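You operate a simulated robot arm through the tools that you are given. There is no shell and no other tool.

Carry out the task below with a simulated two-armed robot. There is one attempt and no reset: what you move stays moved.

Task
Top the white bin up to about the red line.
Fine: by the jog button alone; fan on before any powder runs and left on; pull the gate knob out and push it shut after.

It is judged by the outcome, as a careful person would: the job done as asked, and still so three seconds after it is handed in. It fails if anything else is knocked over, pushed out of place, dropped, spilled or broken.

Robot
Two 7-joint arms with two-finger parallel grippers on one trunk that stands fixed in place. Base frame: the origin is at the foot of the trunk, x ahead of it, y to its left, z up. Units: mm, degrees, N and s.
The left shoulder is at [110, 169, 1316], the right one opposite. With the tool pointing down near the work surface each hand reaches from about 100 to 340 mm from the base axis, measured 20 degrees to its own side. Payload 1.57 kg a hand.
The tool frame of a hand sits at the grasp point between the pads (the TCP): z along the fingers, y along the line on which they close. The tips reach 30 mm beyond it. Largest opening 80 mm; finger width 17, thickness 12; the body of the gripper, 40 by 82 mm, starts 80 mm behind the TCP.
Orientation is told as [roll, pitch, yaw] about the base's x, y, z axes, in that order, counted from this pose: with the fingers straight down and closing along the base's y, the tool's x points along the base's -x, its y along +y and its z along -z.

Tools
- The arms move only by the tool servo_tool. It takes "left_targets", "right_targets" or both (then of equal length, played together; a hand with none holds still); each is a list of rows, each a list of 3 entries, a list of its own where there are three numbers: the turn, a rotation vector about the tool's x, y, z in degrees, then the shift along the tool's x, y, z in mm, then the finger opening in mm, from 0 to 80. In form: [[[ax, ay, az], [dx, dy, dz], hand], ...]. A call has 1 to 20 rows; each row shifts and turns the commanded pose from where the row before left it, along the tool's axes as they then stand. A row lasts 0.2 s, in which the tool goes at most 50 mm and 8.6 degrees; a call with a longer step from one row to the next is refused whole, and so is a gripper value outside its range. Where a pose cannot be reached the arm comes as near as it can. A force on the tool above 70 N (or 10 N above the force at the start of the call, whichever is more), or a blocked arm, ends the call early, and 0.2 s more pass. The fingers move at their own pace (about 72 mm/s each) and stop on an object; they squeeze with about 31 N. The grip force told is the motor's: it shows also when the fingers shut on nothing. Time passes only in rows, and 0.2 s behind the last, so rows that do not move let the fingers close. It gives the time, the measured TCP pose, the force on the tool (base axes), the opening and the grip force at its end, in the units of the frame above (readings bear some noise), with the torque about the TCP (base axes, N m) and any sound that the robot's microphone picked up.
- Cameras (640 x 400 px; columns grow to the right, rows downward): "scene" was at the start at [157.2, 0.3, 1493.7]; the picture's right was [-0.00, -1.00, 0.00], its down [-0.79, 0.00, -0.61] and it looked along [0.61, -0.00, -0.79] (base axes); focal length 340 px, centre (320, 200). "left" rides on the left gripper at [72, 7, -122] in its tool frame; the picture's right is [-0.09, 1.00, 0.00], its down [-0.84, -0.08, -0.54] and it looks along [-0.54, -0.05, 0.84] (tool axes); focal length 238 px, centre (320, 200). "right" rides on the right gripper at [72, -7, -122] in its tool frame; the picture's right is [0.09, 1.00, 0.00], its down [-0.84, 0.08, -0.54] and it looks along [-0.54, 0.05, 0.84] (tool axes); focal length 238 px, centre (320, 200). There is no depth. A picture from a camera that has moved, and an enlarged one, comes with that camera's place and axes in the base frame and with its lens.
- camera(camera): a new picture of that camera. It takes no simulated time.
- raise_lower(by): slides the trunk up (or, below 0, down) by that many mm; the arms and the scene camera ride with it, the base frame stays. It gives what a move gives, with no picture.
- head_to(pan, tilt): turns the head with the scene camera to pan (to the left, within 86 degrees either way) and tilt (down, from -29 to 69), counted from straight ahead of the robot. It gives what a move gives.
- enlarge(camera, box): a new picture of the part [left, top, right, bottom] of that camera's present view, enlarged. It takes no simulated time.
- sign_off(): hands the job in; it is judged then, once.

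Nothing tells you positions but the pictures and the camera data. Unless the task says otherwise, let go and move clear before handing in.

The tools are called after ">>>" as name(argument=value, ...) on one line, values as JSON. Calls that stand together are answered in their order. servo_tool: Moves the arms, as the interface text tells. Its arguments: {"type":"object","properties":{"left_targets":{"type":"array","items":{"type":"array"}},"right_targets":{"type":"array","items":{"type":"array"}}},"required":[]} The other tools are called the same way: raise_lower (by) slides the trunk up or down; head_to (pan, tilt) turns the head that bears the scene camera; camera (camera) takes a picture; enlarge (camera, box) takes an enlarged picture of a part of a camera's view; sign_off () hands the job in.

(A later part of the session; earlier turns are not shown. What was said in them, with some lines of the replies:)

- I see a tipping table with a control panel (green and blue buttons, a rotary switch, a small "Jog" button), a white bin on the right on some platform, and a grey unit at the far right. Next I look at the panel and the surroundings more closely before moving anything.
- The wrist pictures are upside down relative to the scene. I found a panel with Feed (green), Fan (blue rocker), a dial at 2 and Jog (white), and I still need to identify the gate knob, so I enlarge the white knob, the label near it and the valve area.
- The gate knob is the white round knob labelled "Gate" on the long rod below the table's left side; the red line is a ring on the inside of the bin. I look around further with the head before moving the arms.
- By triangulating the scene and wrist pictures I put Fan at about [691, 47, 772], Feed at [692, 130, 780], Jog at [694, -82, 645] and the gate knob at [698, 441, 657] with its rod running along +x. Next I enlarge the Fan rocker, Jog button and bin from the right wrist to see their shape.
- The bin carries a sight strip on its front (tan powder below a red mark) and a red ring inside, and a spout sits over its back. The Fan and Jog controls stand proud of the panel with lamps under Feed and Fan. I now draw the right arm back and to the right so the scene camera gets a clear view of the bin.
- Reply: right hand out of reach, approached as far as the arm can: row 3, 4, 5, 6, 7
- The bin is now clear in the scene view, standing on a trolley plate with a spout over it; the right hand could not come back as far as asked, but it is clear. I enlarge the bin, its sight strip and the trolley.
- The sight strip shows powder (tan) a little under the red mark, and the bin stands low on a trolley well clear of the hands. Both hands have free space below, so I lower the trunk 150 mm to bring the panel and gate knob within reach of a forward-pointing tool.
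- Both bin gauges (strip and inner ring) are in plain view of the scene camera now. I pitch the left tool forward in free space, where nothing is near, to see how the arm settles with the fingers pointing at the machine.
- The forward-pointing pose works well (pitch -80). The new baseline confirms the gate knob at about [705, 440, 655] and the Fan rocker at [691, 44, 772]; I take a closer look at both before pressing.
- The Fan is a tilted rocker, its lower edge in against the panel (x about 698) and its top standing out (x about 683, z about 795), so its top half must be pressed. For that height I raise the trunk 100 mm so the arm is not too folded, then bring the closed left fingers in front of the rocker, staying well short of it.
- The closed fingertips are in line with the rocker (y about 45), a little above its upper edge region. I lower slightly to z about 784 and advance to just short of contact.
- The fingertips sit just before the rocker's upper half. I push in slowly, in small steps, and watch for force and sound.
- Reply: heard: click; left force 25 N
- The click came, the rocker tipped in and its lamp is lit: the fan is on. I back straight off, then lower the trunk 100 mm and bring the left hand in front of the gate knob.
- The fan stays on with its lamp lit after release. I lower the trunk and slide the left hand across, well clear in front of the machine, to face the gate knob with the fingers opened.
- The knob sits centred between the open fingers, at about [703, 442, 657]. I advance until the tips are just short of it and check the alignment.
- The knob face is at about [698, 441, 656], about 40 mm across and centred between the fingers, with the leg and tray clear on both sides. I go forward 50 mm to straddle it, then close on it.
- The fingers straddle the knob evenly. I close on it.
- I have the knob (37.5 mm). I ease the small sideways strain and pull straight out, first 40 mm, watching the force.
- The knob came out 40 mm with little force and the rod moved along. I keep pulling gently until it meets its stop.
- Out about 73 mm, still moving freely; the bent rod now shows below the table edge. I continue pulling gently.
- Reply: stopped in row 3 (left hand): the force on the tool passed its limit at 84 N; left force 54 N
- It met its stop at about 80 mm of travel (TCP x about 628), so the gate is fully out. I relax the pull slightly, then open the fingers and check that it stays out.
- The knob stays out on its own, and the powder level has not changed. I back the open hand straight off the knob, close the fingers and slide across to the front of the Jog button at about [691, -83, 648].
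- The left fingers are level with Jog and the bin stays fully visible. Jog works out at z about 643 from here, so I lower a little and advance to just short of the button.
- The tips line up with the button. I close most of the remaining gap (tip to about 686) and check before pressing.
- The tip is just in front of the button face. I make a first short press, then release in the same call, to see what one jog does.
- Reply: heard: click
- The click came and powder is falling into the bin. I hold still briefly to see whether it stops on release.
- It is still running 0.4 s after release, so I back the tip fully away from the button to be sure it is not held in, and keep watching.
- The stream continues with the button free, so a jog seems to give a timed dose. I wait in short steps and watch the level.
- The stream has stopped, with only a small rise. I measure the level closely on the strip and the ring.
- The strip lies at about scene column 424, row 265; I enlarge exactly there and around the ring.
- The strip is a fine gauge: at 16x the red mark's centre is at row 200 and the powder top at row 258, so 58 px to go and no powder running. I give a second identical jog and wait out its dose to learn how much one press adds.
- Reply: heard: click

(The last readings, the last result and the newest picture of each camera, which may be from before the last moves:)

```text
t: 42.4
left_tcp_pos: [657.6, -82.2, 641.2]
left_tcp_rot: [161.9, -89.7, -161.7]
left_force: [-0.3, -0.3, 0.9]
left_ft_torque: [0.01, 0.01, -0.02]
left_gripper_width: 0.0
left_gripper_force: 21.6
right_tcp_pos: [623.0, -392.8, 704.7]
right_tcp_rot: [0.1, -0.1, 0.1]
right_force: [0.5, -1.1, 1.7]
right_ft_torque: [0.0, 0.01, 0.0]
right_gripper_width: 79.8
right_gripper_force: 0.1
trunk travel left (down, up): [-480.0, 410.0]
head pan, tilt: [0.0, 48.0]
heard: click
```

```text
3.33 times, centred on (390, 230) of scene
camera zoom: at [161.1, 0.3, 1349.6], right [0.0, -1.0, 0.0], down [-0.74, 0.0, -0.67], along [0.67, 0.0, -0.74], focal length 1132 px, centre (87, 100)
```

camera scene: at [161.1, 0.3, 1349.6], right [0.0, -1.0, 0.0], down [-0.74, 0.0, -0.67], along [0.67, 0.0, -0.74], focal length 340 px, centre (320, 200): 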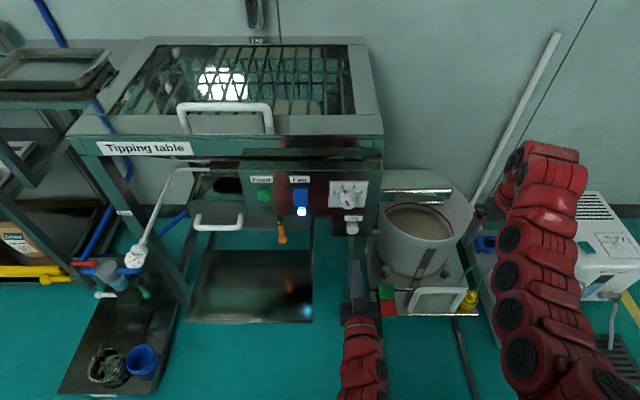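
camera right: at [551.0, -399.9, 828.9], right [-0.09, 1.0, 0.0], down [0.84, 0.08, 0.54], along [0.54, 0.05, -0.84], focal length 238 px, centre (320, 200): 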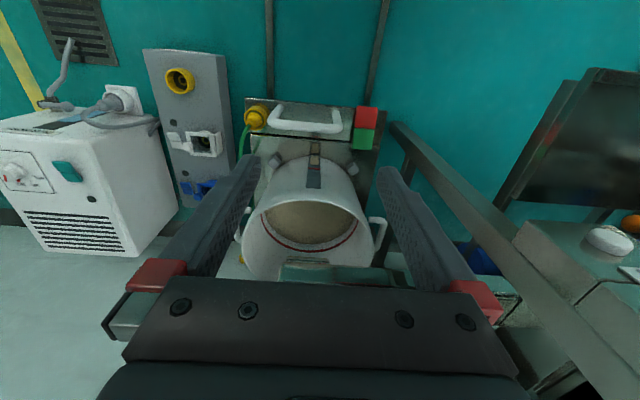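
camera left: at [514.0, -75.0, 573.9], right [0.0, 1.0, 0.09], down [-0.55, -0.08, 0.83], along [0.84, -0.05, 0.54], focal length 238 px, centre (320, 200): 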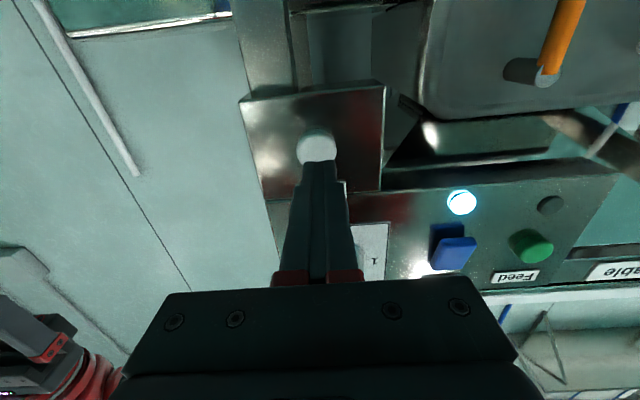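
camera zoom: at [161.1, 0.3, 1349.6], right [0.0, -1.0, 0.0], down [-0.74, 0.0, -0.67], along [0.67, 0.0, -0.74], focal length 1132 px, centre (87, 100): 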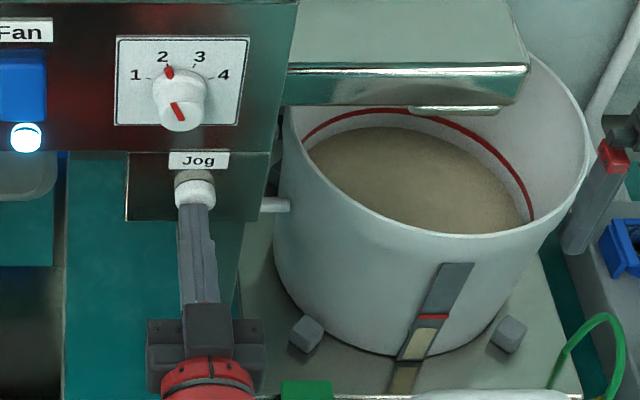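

One short press adds only about 3 px of the remaining 55. I now hold the button in for about 1 s to see how the rate goes with holding.

>>> servo_tool(left_targets=[[[0, 0, 0], [0, 0, 4], 0], [[0, 0, 0], [0, 0, 4], 0], [[0, 0, 0], [0, 0, 0], 0], [[0, 0, 0], [0, 0, 0], 0], [[0, 0, 0], [0, 0, 0], 0], [[0, 0, 0], [0, 0, 0], 0], [[0, 0, 0], [0, 0, -8], 0], [[0, 0, 0], [0, 0, 0], 0], [[0, 0, 0], [0, 0, 0], 0], [[0, 0, 0], [0, 0, 0], 0], [[0, 0, 0], [0, 0, 0], 0], [[0, 0, 0], [0, 0, 0], 0], [[0, 0, 0], [0, 0, 0], 0], [[0, 0, 0], [0, 0, 0], 0], [[0, 0, 0], [0, 0, 0], 0]])

>>> enlarge(camera="scene", box=[408, 255, 440, 275])

>>> enlarge(camera="scene", box=[310, 170, 470, 290])

```text
t: 45.6
left_tcp_pos: [656.3, -82.4, 641.3]
left_tcp_rot: [163.0, -89.7, -162.8]
left_force: [-0.7, 0.0, 0.2]
left_ft_torque: [-0.03, 0.04, 0.0]
left_gripper_width: 0.0
left_gripper_force: 21.2
right_tcp_pos: [622.5, -393.7, 704.3]
right_tcp_rot: [-0.1, 0.1, 0.1]
right_force: [-0.4, 0.0, -0.3]
right_ft_torque: [0.03, -0.01, -0.02]
right_gripper_width: 80.4
right_gripper_force: 0.1
trunk travel left (down, up): [-480.0, 410.0]
head pan, tilt: [0.0, 48.0]
heard: click
```

```text
16.00 times, centred on (424, 265) of scene
camera zoom: at [161.1, 0.3, 1349.6], right [0.0, -1.0, 0.0], down [-0.74, 0.0, -0.67], along [0.67, 0.0, -0.74], focal length 5431 px, centre (-1344, -840)
```

zoom: 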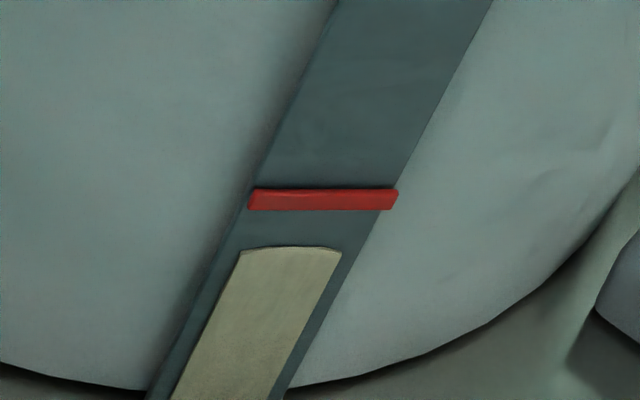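

```text
3.33 times, centred on (390, 230) of scene
camera zoom: at [161.1, 0.3, 1349.6], right [0.0, -1.0, 0.0], down [-0.74, 0.0, -0.67], along [0.67, 0.0, -0.74], focal length 1132 px, centre (87, 100)
```

zoom: 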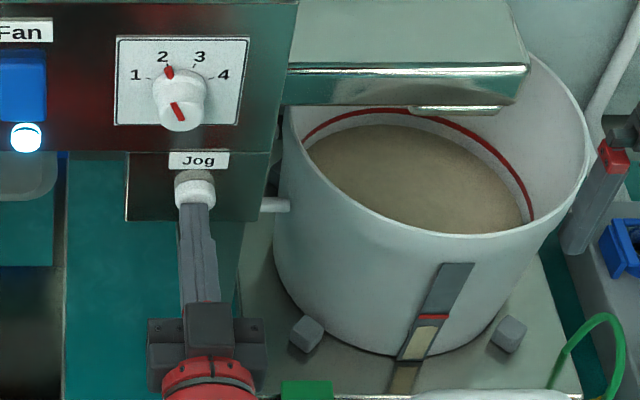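

Holding runs the feed for as long as it is pressed, roughly 8 px per second; powder top is now at row 246 against 200. I hold for about 3 s, then wait for the tail to settle.

>>> servo_tool(left_targets=[[[0, 0, 0], [0, 0, 4], 0], [[0, 0, 0], [0, 0, 4], 0], [[0, 0, 0], [0, 0, 0], 0], [[0, 0, 0], [0, 0, 0], 0], [[0, 0, 0], [0, 0, 0], 0], [[0, 0, 0], [0, 0, 0], 0], [[0, 0, 0], [0, 0, 0], 0], [[0, 0, 0], [0, 0, 0], 0], [[0, 0, 0], [0, 0, 0], 0], [[0, 0, 0], [0, 0, 0], 0], [[0, 0, 0], [0, 0, 0], 0], [[0, 0, 0], [0, 0, 0], 0], [[0, 0, 0], [0, 0, 0], 0], [[0, 0, 0], [0, 0, 0], 0], [[0, 0, 0], [0, 0, 0], 0], [[0, 0, 0], [0, 0, 0], 0], [[0, 0, 0], [0, 0, -8], 0]])

>>> servo_tool(left_targets=[[[0, 0, 0], [0, 0, 0], 0], [[0, 0, 0], [0, 0, 0], 0], [[0, 0, 0], [0, 0, 0], 0], [[0, 0, 0], [0, 0, 0], 0], [[0, 0, 0], [0, 0, 0], 0], [[0, 0, 0], [0, 0, 0], 0], [[0, 0, 0], [0, 0, 0], 0]])

>>> enlarge(camera="scene", box=[408, 255, 440, 275])

>>> enlarge(camera="scene", box=[310, 170, 470, 290])

```text
t: 49.2
left_tcp_pos: [659.1, -80.0, 647.7]
left_tcp_rot: [172.0, -89.1, -171.4]
left_force: [-1.9, 0.0, 1.9]
left_ft_torque: [0.02, -0.07, 0.02]
left_gripper_width: 0.0
left_gripper_force: 22.0
right_tcp_pos: [624.2, -391.4, 707.0]
right_tcp_rot: [0.0, -0.1, 0.1]
right_force: [0.2, 0.9, 0.9]
right_ft_torque: [-0.01, -0.06, -0.01]
right_gripper_width: 79.9
right_gripper_force: 0.1
trunk travel left (down, up): [-480.0, 410.0]
head pan, tilt: [0.0, 48.0]
heard: click
```

```text
t: 50.8
left_tcp_pos: [657.0, -82.0, 641.6]
left_tcp_rot: [162.8, -89.7, -162.5]
left_force: [-0.3, -0.9, 0.5]
left_ft_torque: [-0.01, -0.02, -0.01]
left_gripper_width: 0.2
left_gripper_force: 21.1
right_tcp_pos: [623.4, -391.9, 705.6]
right_tcp_rot: [0.1, 0.0, -0.1]
right_force: [-0.3, 0.3, 0.4]
right_ft_torque: [0.04, -0.05, 0.0]
right_gripper_width: 80.1
right_gripper_force: 0.2
trunk travel left (down, up): [-480.0, 410.0]
head pan, tilt: [0.0, 48.0]
```

```text
16.00 times, centred on (424, 265) of scene
camera zoom: at [161.1, 0.3, 1349.6], right [0.0, -1.0, 0.0], down [-0.74, 0.0, -0.67], along [0.67, 0.0, -0.74], focal length 5431 px, centre (-1344, -840)
```

zoom: 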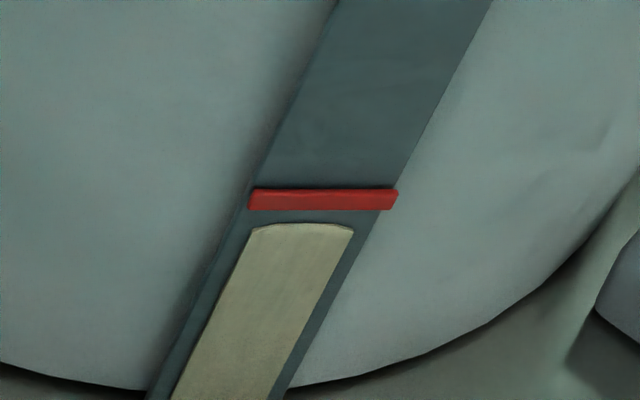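

```text
3.33 times, centred on (390, 230) of scene
camera zoom: at [161.1, 0.3, 1349.6], right [0.0, -1.0, 0.0], down [-0.74, 0.0, -0.67], along [0.67, 0.0, -0.74], focal length 1132 px, centre (87, 100)
```

zoom: 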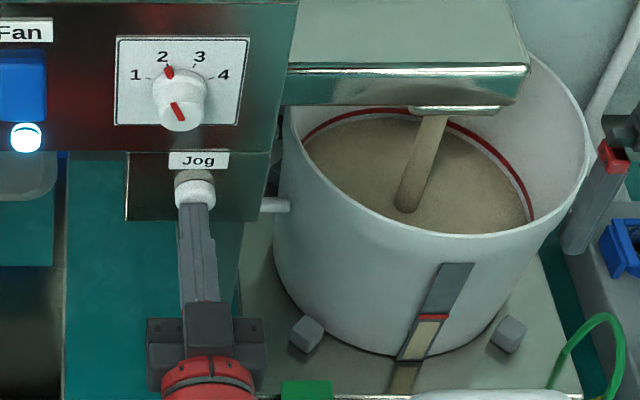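

The stream is still running down after release (powder top at row 224). I back the tip off completely and watch it until it stops.

>>> servo_tool(left_targets=[[[0, 0, 0], [0, 0, -10], 0]])

>>> enlarge(camera="scene", box=[310, 170, 470, 290])

>>> enlarge(camera="scene", box=[408, 255, 440, 275])

```text
t: 51.2
left_tcp_pos: [646.2, -82.3, 642.0]
left_tcp_rot: [164.3, -89.8, -164.0]
left_force: [-0.4, -0.3, -0.1]
left_ft_torque: [0.02, -0.03, 0.02]
left_gripper_width: 0.2
left_gripper_force: 21.4
right_tcp_pos: [624.3, -392.6, 704.0]
right_tcp_rot: [0.1, 0.0, 0.0]
right_force: [-0.3, 0.3, -0.4]
right_ft_torque: [-0.01, 0.02, 0.01]
right_gripper_width: 80.1
right_gripper_force: 0.1
trunk travel left (down, up): [-480.0, 410.0]
head pan, tilt: [0.0, 48.0]
```

```text
3.33 times, centred on (390, 230) of scene
camera zoom: at [160.8, 0.2, 1349.6], right [0.0, -1.0, 0.0], down [-0.74, 0.0, -0.67], along [0.67, 0.0, -0.74], focal length 1132 px, centre (87, 100)
```

zoom: 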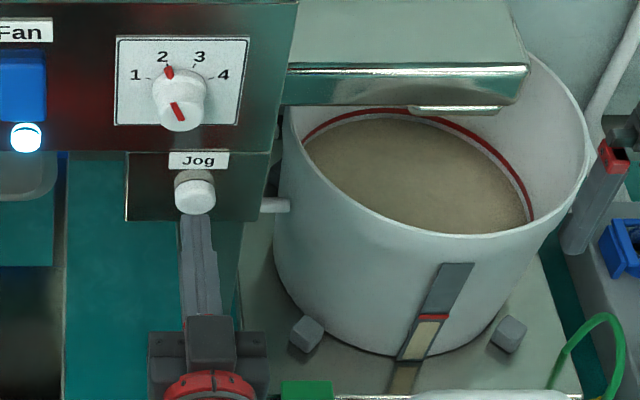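

```text
16.00 times, centred on (424, 265) of scene
camera zoom: at [160.8, 0.2, 1349.6], right [0.0, -1.0, 0.0], down [-0.74, 0.0, -0.67], along [0.67, 0.0, -0.74], focal length 5431 px, centre (-1344, -840)
```

zoom: 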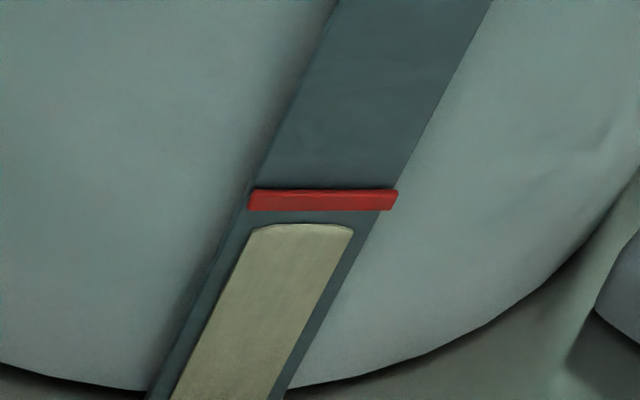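

It has stopped, with the powder top at row 223 and the fitted rate about 1.45 px per held row plus 3 px of tail. I hold about 2 s more to come just under the line.

>>> servo_tool(left_targets=[[[0, 0, 0], [0, 0, 10], 0], [[0, 0, 0], [0, 0, 4], 0], [[0, 0, 0], [0, 0, 4], 0], [[0, 0, 0], [0, 0, 0], 0], [[0, 0, 0], [0, 0, 0], 0], [[0, 0, 0], [0, 0, 0], 0], [[0, 0, 0], [0, 0, 0], 0], [[0, 0, 0], [0, 0, 0], 0], [[0, 0, 0], [0, 0, 0], 0], [[0, 0, 0], [0, 0, 0], 0], [[0, 0, 0], [0, 0, 0], 0], [[0, 0, 0], [0, 0, 0], 0], [[0, 0, 0], [0, 0, -8], 0], [[0, 0, 0], [0, 0, -10], 0]])

>>> servo_tool(left_targets=[[[0, 0, 0], [0, 0, 0], 0], [[0, 0, 0], [0, 0, 0], 0], [[0, 0, 0], [0, 0, 0], 0], [[0, 0, 0], [0, 0, 0], 0], [[0, 0, 0], [0, 0, 0], 0], [[0, 0, 0], [0, 0, 0], 0], [[0, 0, 0], [0, 0, 0], 0], [[0, 0, 0], [0, 0, 0], 0], [[0, 0, 0], [0, 0, 0], 0], [[0, 0, 0], [0, 0, 0], 0]])

>>> enlarge(camera="scene", box=[408, 255, 440, 275])

>>> enlarge(camera="scene", box=[310, 170, 470, 290])

>>> enlarge(camera="scene", box=[432, 210, 464, 240])

```text
t: 54.2
left_tcp_pos: [646.9, -81.6, 641.3]
left_tcp_rot: [166.3, -89.6, -166.1]
left_force: [0.2, 0.1, 0.3]
left_ft_torque: [0.01, -0.01, 0.01]
left_gripper_width: 0.0
left_gripper_force: 21.9
right_tcp_pos: [623.4, -392.5, 704.5]
right_tcp_rot: [0.0, -0.1, 0.1]
right_force: [-0.6, -0.8, -0.2]
right_ft_torque: [-0.03, 0.01, 0.0]
right_gripper_width: 80.2
right_gripper_force: 0.1
trunk travel left (down, up): [-480.0, 410.0]
head pan, tilt: [0.0, 48.0]
heard: click
```

```text
t: 56.4
left_tcp_pos: [646.5, -82.1, 641.1]
left_tcp_rot: [162.4, -89.7, -162.1]
left_force: [0.9, -0.1, 0.1]
left_ft_torque: [0.05, -0.01, 0.0]
left_gripper_width: 0.1
left_gripper_force: 21.3
right_tcp_pos: [624.4, -393.5, 705.9]
right_tcp_rot: [0.0, 0.0, 0.0]
right_force: [0.2, 1.1, -0.7]
right_ft_torque: [-0.03, -0.03, 0.01]
right_gripper_width: 80.0
right_gripper_force: 0.0
trunk travel left (down, up): [-480.0, 410.0]
head pan, tilt: [0.0, 48.0]
```

```text
16.00 times, centred on (424, 265) of scene
camera zoom: at [161.1, 0.3, 1349.6], right [0.0, -1.0, 0.0], down [-0.74, 0.0, -0.67], along [0.67, 0.0, -0.74], focal length 5431 px, centre (-1344, -840)
```

zoom: 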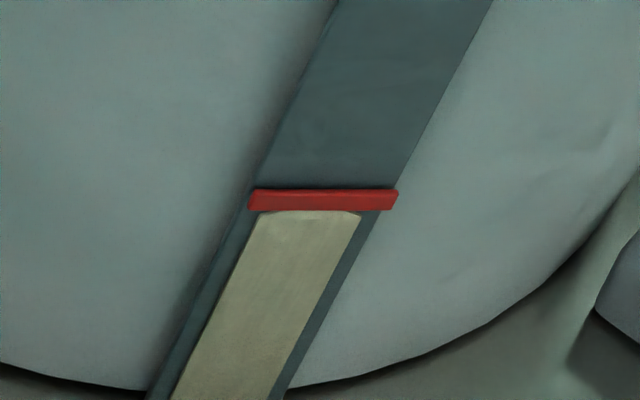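

```text
3.33 times, centred on (390, 230) of scene
camera zoom: at [161.1, 0.3, 1349.6], right [0.0, -1.0, 0.0], down [-0.74, 0.0, -0.67], along [0.67, 0.0, -0.74], focal length 1132 px, centre (87, 100)
```

zoom: 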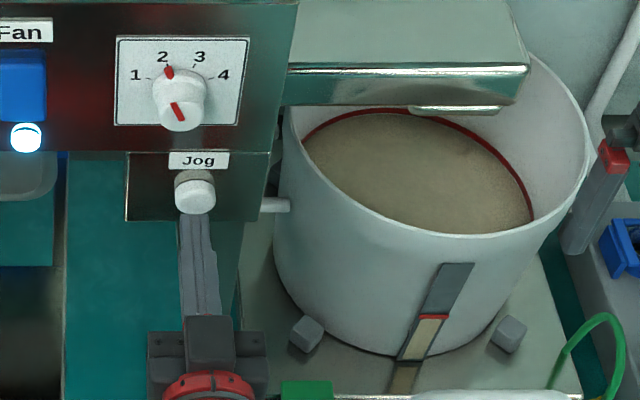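

```text
13.33 times, centred on (448, 225) of scene
camera zoom: at [161.1, 0.3, 1349.6], right [0.0, -1.0, 0.0], down [-0.74, 0.0, -0.67], along [0.67, 0.0, -0.74], focal length 4526 px, centre (-1387, -133)
```

zoom: 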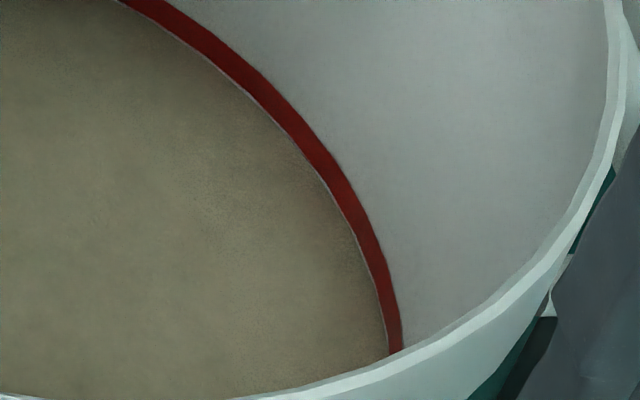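

The powder now touches the lower edge of the red line on both strip and ring, with nothing running. One more jog of about half a second brings it onto the line itself.

>>> servo_tool(left_targets=[[[0, 0, 0], [0, 0, 10], 0], [[0, 0, 0], [0, 0, 4], 0], [[0, 0, 0], [0, 0, 4], 0], [[0, 0, 0], [0, 0, 0], 0], [[0, 0, 0], [0, 0, 0], 0], [[0, 0, 0], [0, 0, 0], 0], [[0, 0, 0], [0, 0, -8], 0], [[0, 0, 0], [0, 0, -10], 0], [[0, 0, 0], [0, 0, 0], 0], [[0, 0, 0], [0, 0, 0], 0], [[0, 0, 0], [0, 0, 0], 0], [[0, 0, 0], [0, 0, 0], 0], [[0, 0, 0], [0, 0, 0], 0], [[0, 0, 0], [0, 0, 0], 0], [[0, 0, 0], [0, 0, 0], 0], [[0, 0, 0], [0, 0, 0], 0], [[0, 0, 0], [0, 0, 0], 0], [[0, 0, 0], [0, 0, 0], 0]])

>>> enlarge(camera="scene", box=[408, 255, 440, 275])

>>> enlarge(camera="scene", box=[310, 170, 470, 290])

>>> enlarge(camera="scene", box=[432, 210, 464, 240])

```text
t: 60.2
left_tcp_pos: [647.4, -82.7, 642.4]
left_tcp_rot: [162.3, -89.6, -162.2]
left_force: [-0.3, -0.3, 0.8]
left_ft_torque: [0.0, -0.02, 0.0]
left_gripper_width: 0.1
left_gripper_force: 20.9
right_tcp_pos: [624.7, -393.4, 704.8]
right_tcp_rot: [0.1, 0.0, 0.0]
right_force: [0.0, -0.3, 0.0]
right_ft_torque: [-0.01, 0.02, -0.02]
right_gripper_width: 80.0
right_gripper_force: 0.2
trunk travel left (down, up): [-480.0, 410.0]
head pan, tilt: [0.0, 48.0]
heard: click
```

```text
16.00 times, centred on (424, 265) of scene
camera zoom: at [161.1, 0.3, 1349.6], right [0.0, -1.0, 0.0], down [-0.74, 0.0, -0.67], along [0.67, 0.0, -0.74], focal length 5431 px, centre (-1344, -840)
```

zoom: 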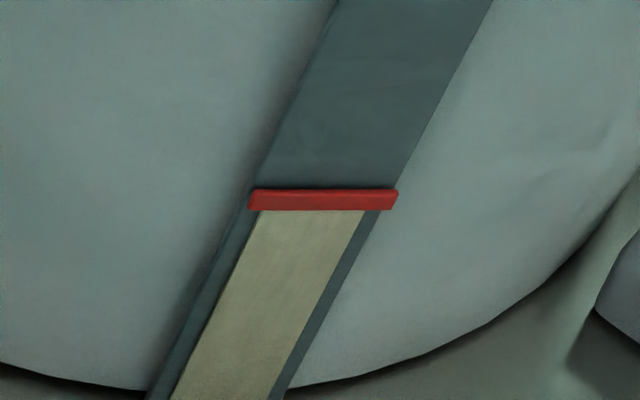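

```text
3.33 times, centred on (390, 230) of scene
camera zoom: at [161.1, 0.3, 1349.6], right [0.0, -1.0, 0.0], down [-0.74, 0.0, -0.67], along [0.67, 0.0, -0.74], focal length 1132 px, centre (87, 100)
```

zoom: 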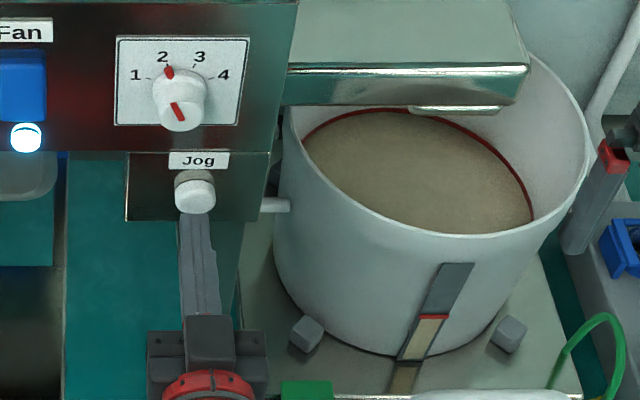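

```text
13.33 times, centred on (448, 225) of scene
camera zoom: at [161.1, 0.3, 1349.6], right [0.0, -1.0, 0.0], down [-0.74, 0.0, -0.67], along [0.67, 0.0, -0.74], focal length 4526 px, centre (-1387, -133)
```

zoom: 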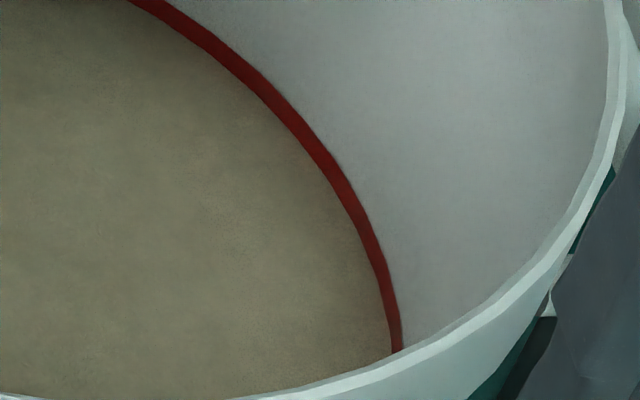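

The powder now lies on the red line all round and the stream has stopped. I leave Jog, move the left hand clear in front of the pulled-out gate knob (its face now at about x 617) and check the alignment.

>>> servo_tool(left_targets=[[[0, 0, 0], [0, 0, -25], 0], [[0, 0, 0], [0, 0, -40], 0], [[0, 0, 0], [0, 0, -40], 0], [[0, 0, 0], [0, 20, 0], 0], [[0, 0, 0], [0, 40, 0], 0], [[0, 0, 0], [0, 40, 0], 0], [[0, 0, 0], [0, 40, 0], 0], [[0, 0, 0], [0, 40, 0], 0], [[0, 0, 0], [0, 40, 0], 0], [[0, 0, 0], [0, 40, 0], 0], [[0, 0, 0], [0, 40, 0], 0], [[0, 0, 0], [0, 40, 0], 0], [[0, 0, 0], [0, 40, 0], 0], [[0, 0, 0], [0, 40, 0], 0], [[0, 0, 0], [0, 40, 0], 0], [[0, 0, 0], [-7, 40, 0], 0], [[0, 0, 0], [-7, 22, 0], 0], [[0, 0, 0], [0, 0, 0], 0]])

>>> camera(camera="left")

>>> camera(camera="scene")

```text
t: 64.0
left_tcp_pos: [541.3, 440.2, 655.2]
left_tcp_rot: [163.1, -89.6, -162.8]
left_force: [0.1, 0.2, 0.6]
left_ft_torque: [0.0, 0.04, 0.04]
left_gripper_width: 0.0
left_gripper_force: 21.3
right_tcp_pos: [623.5, -393.5, 705.3]
right_tcp_rot: [0.0, 0.0, 0.1]
right_force: [0.1, -0.4, -0.3]
right_ft_torque: [-0.04, -0.03, 0.01]
right_gripper_width: 79.9
right_gripper_force: 0.0
trunk travel left (down, up): [-480.0, 410.0]
head pan, tilt: [0.0, 48.0]
```

```text
taken
camera left: at [419.3, 447.5, 583.6], right [0.0, 1.0, 0.09], down [-0.55, -0.08, 0.83], along [0.84, -0.05, 0.54], focal length 238 px, centre (320, 200)
```

left: 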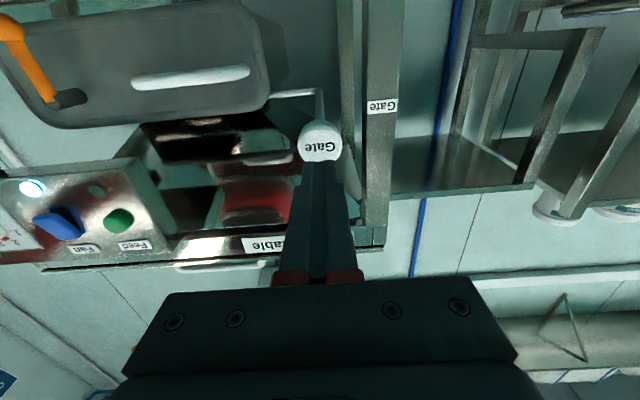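

```text
taken
camera scene: at [161.1, 0.4, 1349.6], right [0.0, -1.0, 0.0], down [-0.74, 0.0, -0.67], along [0.67, 0.0, -0.74], focal length 340 px, centre (320, 200)
```

scene: 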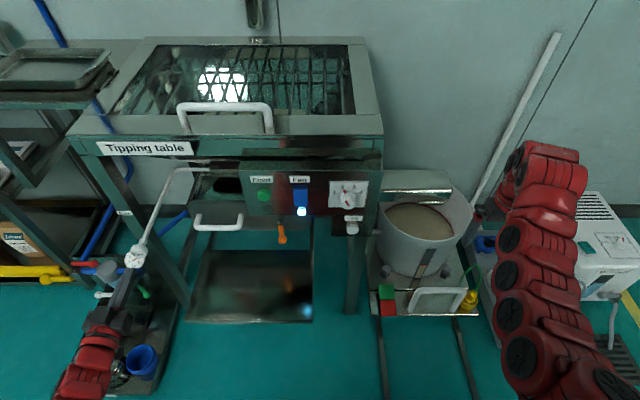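

The closed tips face the knob's centre. I advance, touch it and push steadily in, watching for anything slipping.

>>> servo_tool(left_targets=[[[0, 0, 0], [0, 0, 20], 0], [[0, 0, 0], [0, 0, 18], 0], [[0, 0, 0], [0, 0, 5], 0], [[0, 0, 0], [0, 0, 5], 0], [[0, 0, 0], [0, 0, 7], 0], [[0, 0, 0], [0, 0, 7], 0], [[0, 0, 0], [0, 0, 7], 0]])

>>> camera(camera="left")

>>> enlarge(camera="scene", box=[90, 150, 290, 300])

```text
t: 65.6
left_tcp_pos: [609.0, 438.5, 656.3]
left_tcp_rot: [157.1, -89.7, -157.1]
left_force: [0.3, -0.6, 0.1]
left_ft_torque: [-0.03, -0.01, 0.01]
left_gripper_width: 0.1
left_gripper_force: 21.2
right_tcp_pos: [624.2, -393.3, 705.7]
right_tcp_rot: [0.0, 0.0, 0.2]
right_force: [-0.1, 0.5, -0.2]
right_ft_torque: [0.01, -0.03, 0.01]
right_gripper_width: 79.9
right_gripper_force: 0.1
trunk travel left (down, up): [-480.0, 410.0]
head pan, tilt: [0.0, 48.0]
```

```text
taken
camera left: at [487.2, 446.4, 584.4], right [0.0, 1.0, 0.09], down [-0.55, -0.08, 0.83], along [0.84, -0.05, 0.54], focal length 238 px, centre (320, 200)
```

left: 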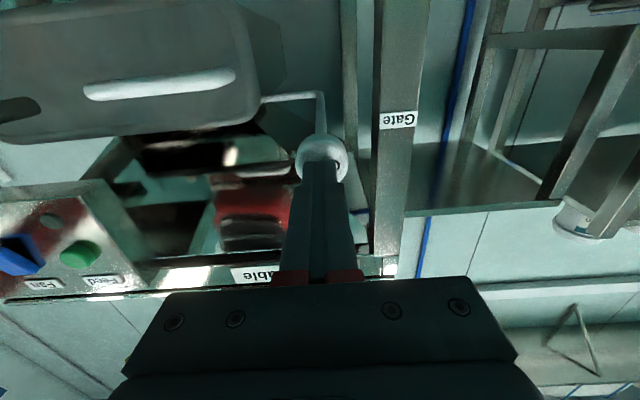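

```text
2.67 times, centred on (190, 225) of scene
camera zoom: at [161.5, 0.3, 1349.5], right [0.0, -1.0, 0.0], down [-0.74, 0.0, -0.67], along [0.67, 0.0, -0.74], focal length 905 px, centre (667, 133)
```

zoom: 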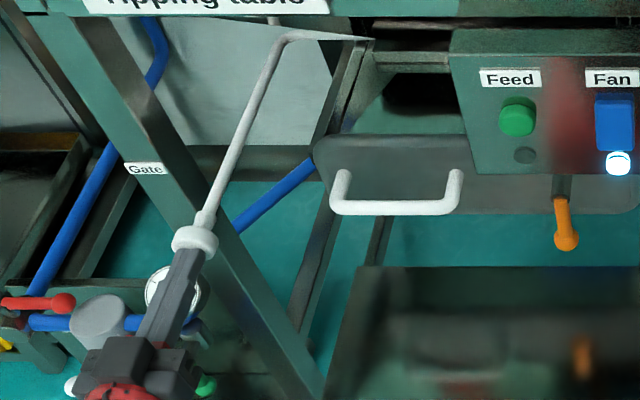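

The knob slides in smoothly ahead of the tips. I carry on to near the end, then ease the last few millimetres to its stop.

>>> servo_tool(left_targets=[[[0, 0, 0], [0, 2, 7], 0], [[0, 0, 0], [0, 0, 7], 0], [[0, 0, 0], [0, 0, 7], 0], [[0, 0, 0], [0, 0, 7], 0], [[0, 0, 0], [0, 0, 7], 0], [[0, 0, 0], [0, 0, 7], 0], [[0, 0, 0], [0, 0, 7], 0], [[0, 0, 0], [0, 0, 4], 0], [[0, 0, 0], [0, 0, 0], 0]])

>>> camera(camera="left")

>>> enlarge(camera="scene", box=[90, 150, 290, 300])

```text
t: 67.6
left_tcp_pos: [660.4, 441.1, 656.0]
left_tcp_rot: [149.5, -89.7, -149.2]
left_force: [-23.7, -5.0, 0.1]
left_ft_torque: [0.09, 0.08, -0.18]
left_gripper_width: 0.0
left_gripper_force: 21.6
right_tcp_pos: [622.5, -393.3, 705.9]
right_tcp_rot: [-0.1, 0.0, 0.0]
right_force: [0.2, 0.4, 0.3]
right_ft_torque: [0.01, 0.0, -0.02]
right_gripper_width: 80.0
right_gripper_force: 0.2
trunk travel left (down, up): [-480.0, 410.0]
head pan, tilt: [0.0, 48.0]
```

```text
taken
camera left: at [538.2, 449.3, 584.9], right [0.0, 1.0, 0.09], down [-0.54, -0.08, 0.83], along [0.84, -0.05, 0.54], focal length 238 px, centre (320, 200)
```

left: 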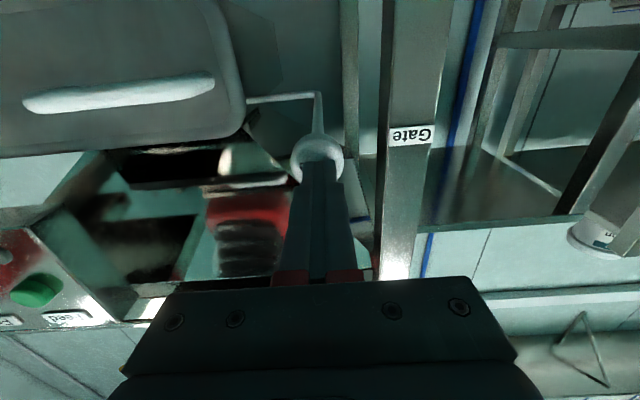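

```text
2.67 times, centred on (190, 225) of scene
camera zoom: at [158.6, -0.2, 1349.8], right [0.0, -1.0, 0.0], down [-0.74, 0.0, -0.67], along [0.67, 0.0, -0.74], focal length 905 px, centre (667, 133)
```

zoom: 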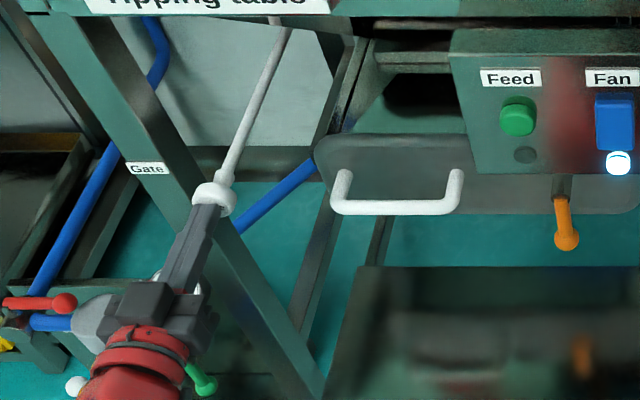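

There is some resistance now (24 N) at tip x about 690, perhaps a few millimetres short of where the knob began. I press on gently in 1-2 mm steps to find the true stop.

>>> servo_tool(left_targets=[[[0, 0, 0], [0, 0, 2], 0], [[0, 0, 0], [0, 0, 2], 0], [[0, 0, 0], [0, 0, 0], 0]])

>>> enlarge(camera="scene", box=[90, 170, 250, 310])

```text
t: 68.2
left_tcp_pos: [659.9, 441.6, 656.4]
left_tcp_rot: [113.4, -89.8, -113.2]
left_force: [-60.3, -11.9, 8.6]
left_ft_torque: [-0.64, -0.14, -0.48]
left_gripper_width: 0.0
left_gripper_force: 21.5
right_tcp_pos: [621.3, -395.5, 708.0]
right_tcp_rot: [0.0, -0.3, 0.0]
right_force: [0.5, -0.2, -0.5]
right_ft_torque: [0.03, 0.01, 0.0]
right_gripper_width: 80.1
right_gripper_force: 0.0
trunk travel left (down, up): [-480.0, 410.0]
head pan, tilt: [0.0, 48.0]
stopped in row 3 (left hand): the force on the tool passed its limit at 75 N (the readings are from after the stop); the commanded pose is now the measured one
```

```text
2.86 times, centred on (170, 240) of scene
camera zoom: at [153.3, -2.1, 1350.8], right [0.0, -1.0, 0.0], down [-0.74, 0.0, -0.67], along [0.67, 0.0, -0.74], focal length 970 px, centre (749, 86)
```

zoom: 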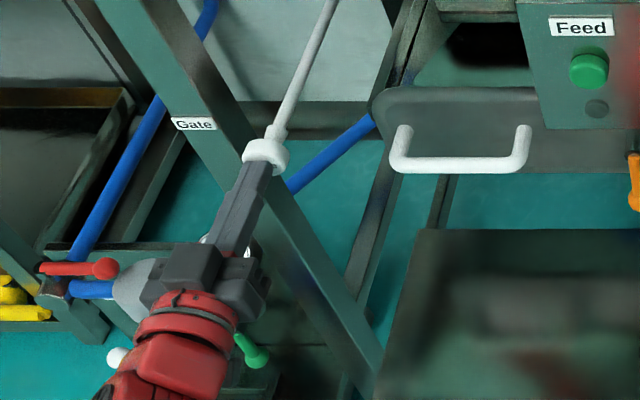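

The knob did not move under 75 N, so it is against its stop. I back straight off and compare with the picture from before it was pulled.

>>> servo_tool(left_targets=[[[0, 0, 0], [0, 0, -5], 0], [[0, 0, 0], [0, 0, -20], 0], [[0, 0, 0], [0, 0, -40], 0], [[0, 0, 0], [0, 0, -40], 0], [[0, 0, 0], [0, 0, -20], 0], [[0, 0, 0], [0, 0, 0], 0]])

>>> enlarge(camera="scene", box=[90, 170, 250, 310])

>>> camera(camera="left")

>>> camera(camera="scene")

```text
t: 69.6
left_tcp_pos: [541.2, 440.7, 651.1]
left_tcp_rot: [30.8, -89.8, -30.4]
left_force: [0.3, 0.0, -0.5]
left_ft_torque: [0.02, -0.04, 0.04]
left_gripper_width: 0.0
left_gripper_force: 21.4
right_tcp_pos: [623.9, -393.2, 705.4]
right_tcp_rot: [-0.1, 0.0, 0.0]
right_force: [-0.2, 0.4, -1.6]
right_ft_torque: [0.03, 0.02, 0.0]
right_gripper_width: 80.1
right_gripper_force: 0.0
trunk travel left (down, up): [-480.0, 410.0]
head pan, tilt: [0.0, 48.0]
```

```text
2.86 times, centred on (170, 240) of scene
camera zoom: at [161.1, 0.4, 1349.6], right [0.0, -1.0, 0.0], down [-0.74, 0.0, -0.67], along [0.67, 0.0, -0.74], focal length 970 px, centre (749, 86)
```

zoom: 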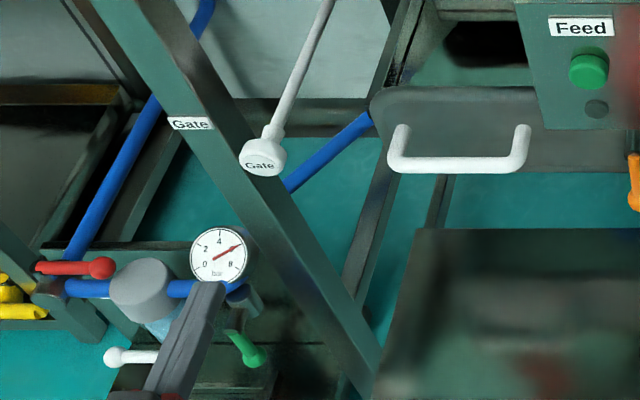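

```text
taken
camera left: at [418.4, 447.9, 580.8], right [0.0, 1.0, 0.09], down [-0.54, -0.08, 0.84], along [0.84, -0.05, 0.54], focal length 238 px, centre (320, 200)
```

left: 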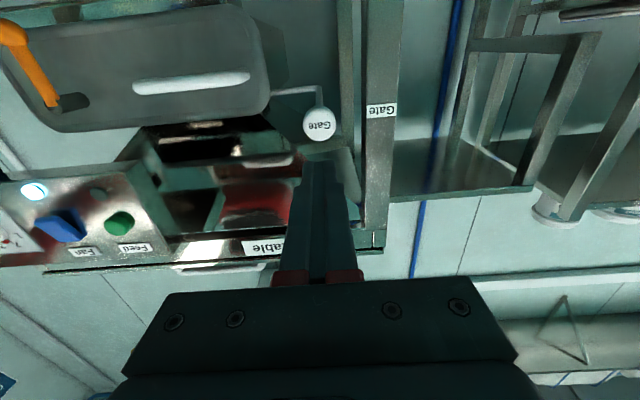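

```text
taken
camera scene: at [161.1, 0.4, 1349.6], right [0.0, -1.0, 0.0], down [-0.74, 0.0, -0.67], along [0.67, 0.0, -0.74], focal length 340 px, centre (320, 200)
```

scene: 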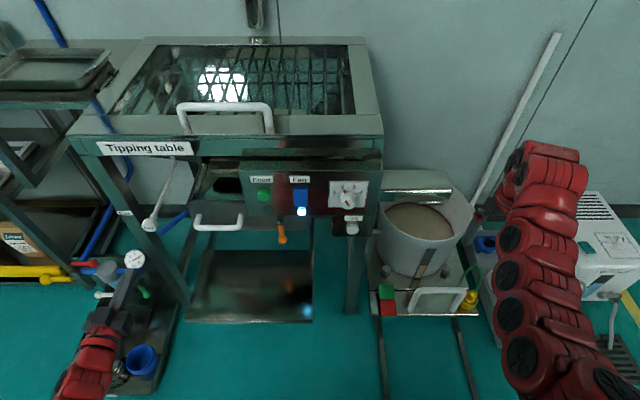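

The knob is back exactly where it began in the same view, so the gate is shut, and the hand is clear. I make a last check of the level, the fan lamp and any spill.

>>> enlarge(camera="scene", box=[230, 160, 390, 260])

>>> enlarge(camera="scene", box=[350, 170, 490, 320])

>>> enlarge(camera="scene", box=[408, 255, 440, 275])

>>> enlarge(camera="right", box=[240, 90, 400, 290])

```text
4.00 times, centred on (310, 210) of scene
camera zoom: at [161.1, 0.4, 1349.6], right [0.0, -1.0, 0.0], down [-0.74, 0.0, -0.67], along [0.67, 0.0, -0.74], focal length 1358 px, centre (360, 160)
```

zoom: 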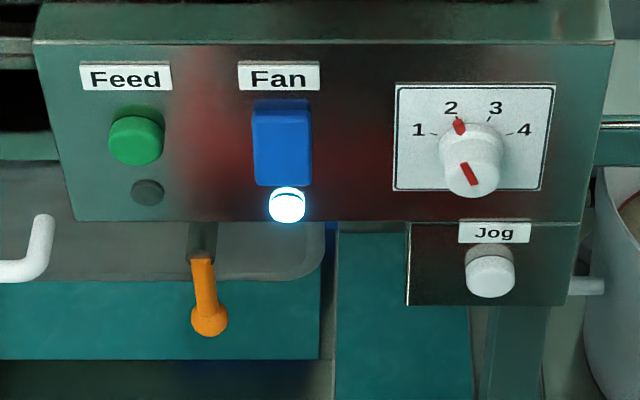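

```text
2.67 times, centred on (420, 245) of scene
camera zoom: at [161.1, 0.4, 1349.6], right [0.0, -1.0, 0.0], down [-0.74, 0.0, -0.67], along [0.67, 0.0, -0.74], focal length 905 px, centre (53, 80)
```

zoom: 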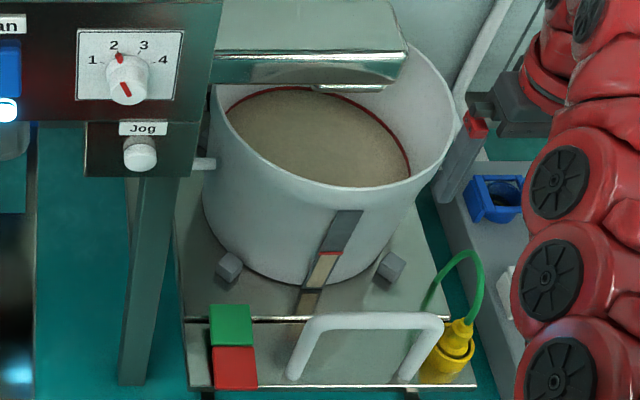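

```text
16.00 times, centred on (424, 265) of scene
camera zoom: at [161.1, 0.4, 1349.6], right [0.0, -1.0, 0.0], down [-0.74, 0.0, -0.67], along [0.67, 0.0, -0.74], focal length 5431 px, centre (-1344, -840)
```

zoom: 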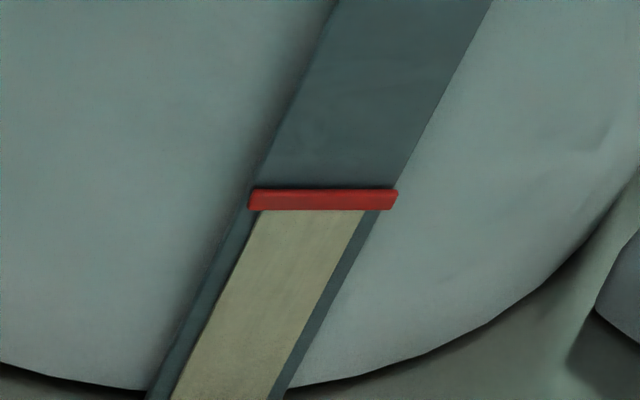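

```text
2.00 times, centred on (320, 190) of right
camera zoom: at [551.1, -400.2, 829.1], right [-0.09, 1.0, 0.0], down [0.84, 0.08, 0.54], along [0.54, 0.05, -0.84], focal length 477 px, centre (320, 220)
```

zoom: 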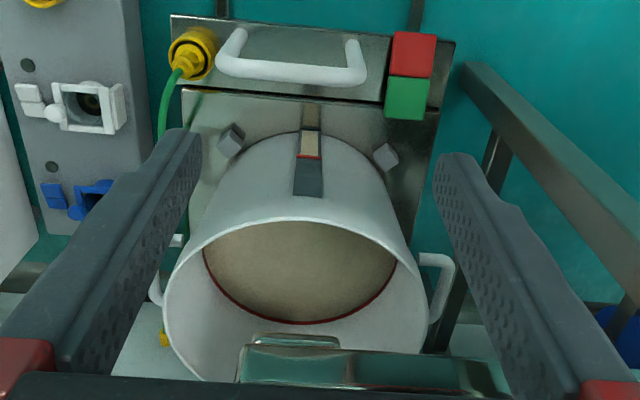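

The powder lies on the red line on both the strip and the ring, no powder is running and I see none spilled. The fan lamp is lit, the dial is still at 2, Feed is untouched, the gate is shut and both hands are clear. I hand the job in.

>>> sign_off()

```text
The job is handed in.
```

The white bin is topped up to the red line: the powder meets the line on both the outside strip and the ring inside the bin.

- **Fan:** I switched it on before any powder ran and left it on; its lamp is lit.
- **Gate:** I pulled the knob out about 80 mm to its stop. Afterwards I pushed it back to its inner stop, and it sits where it started.
- **Filling:** I used only the Jog button, in short presses and holds. Feed was not touched and the dial is still at 2.

In the last pictures no powder was running, I saw none spilled, nothing had been moved out of place, and both hands were clear of the machine.
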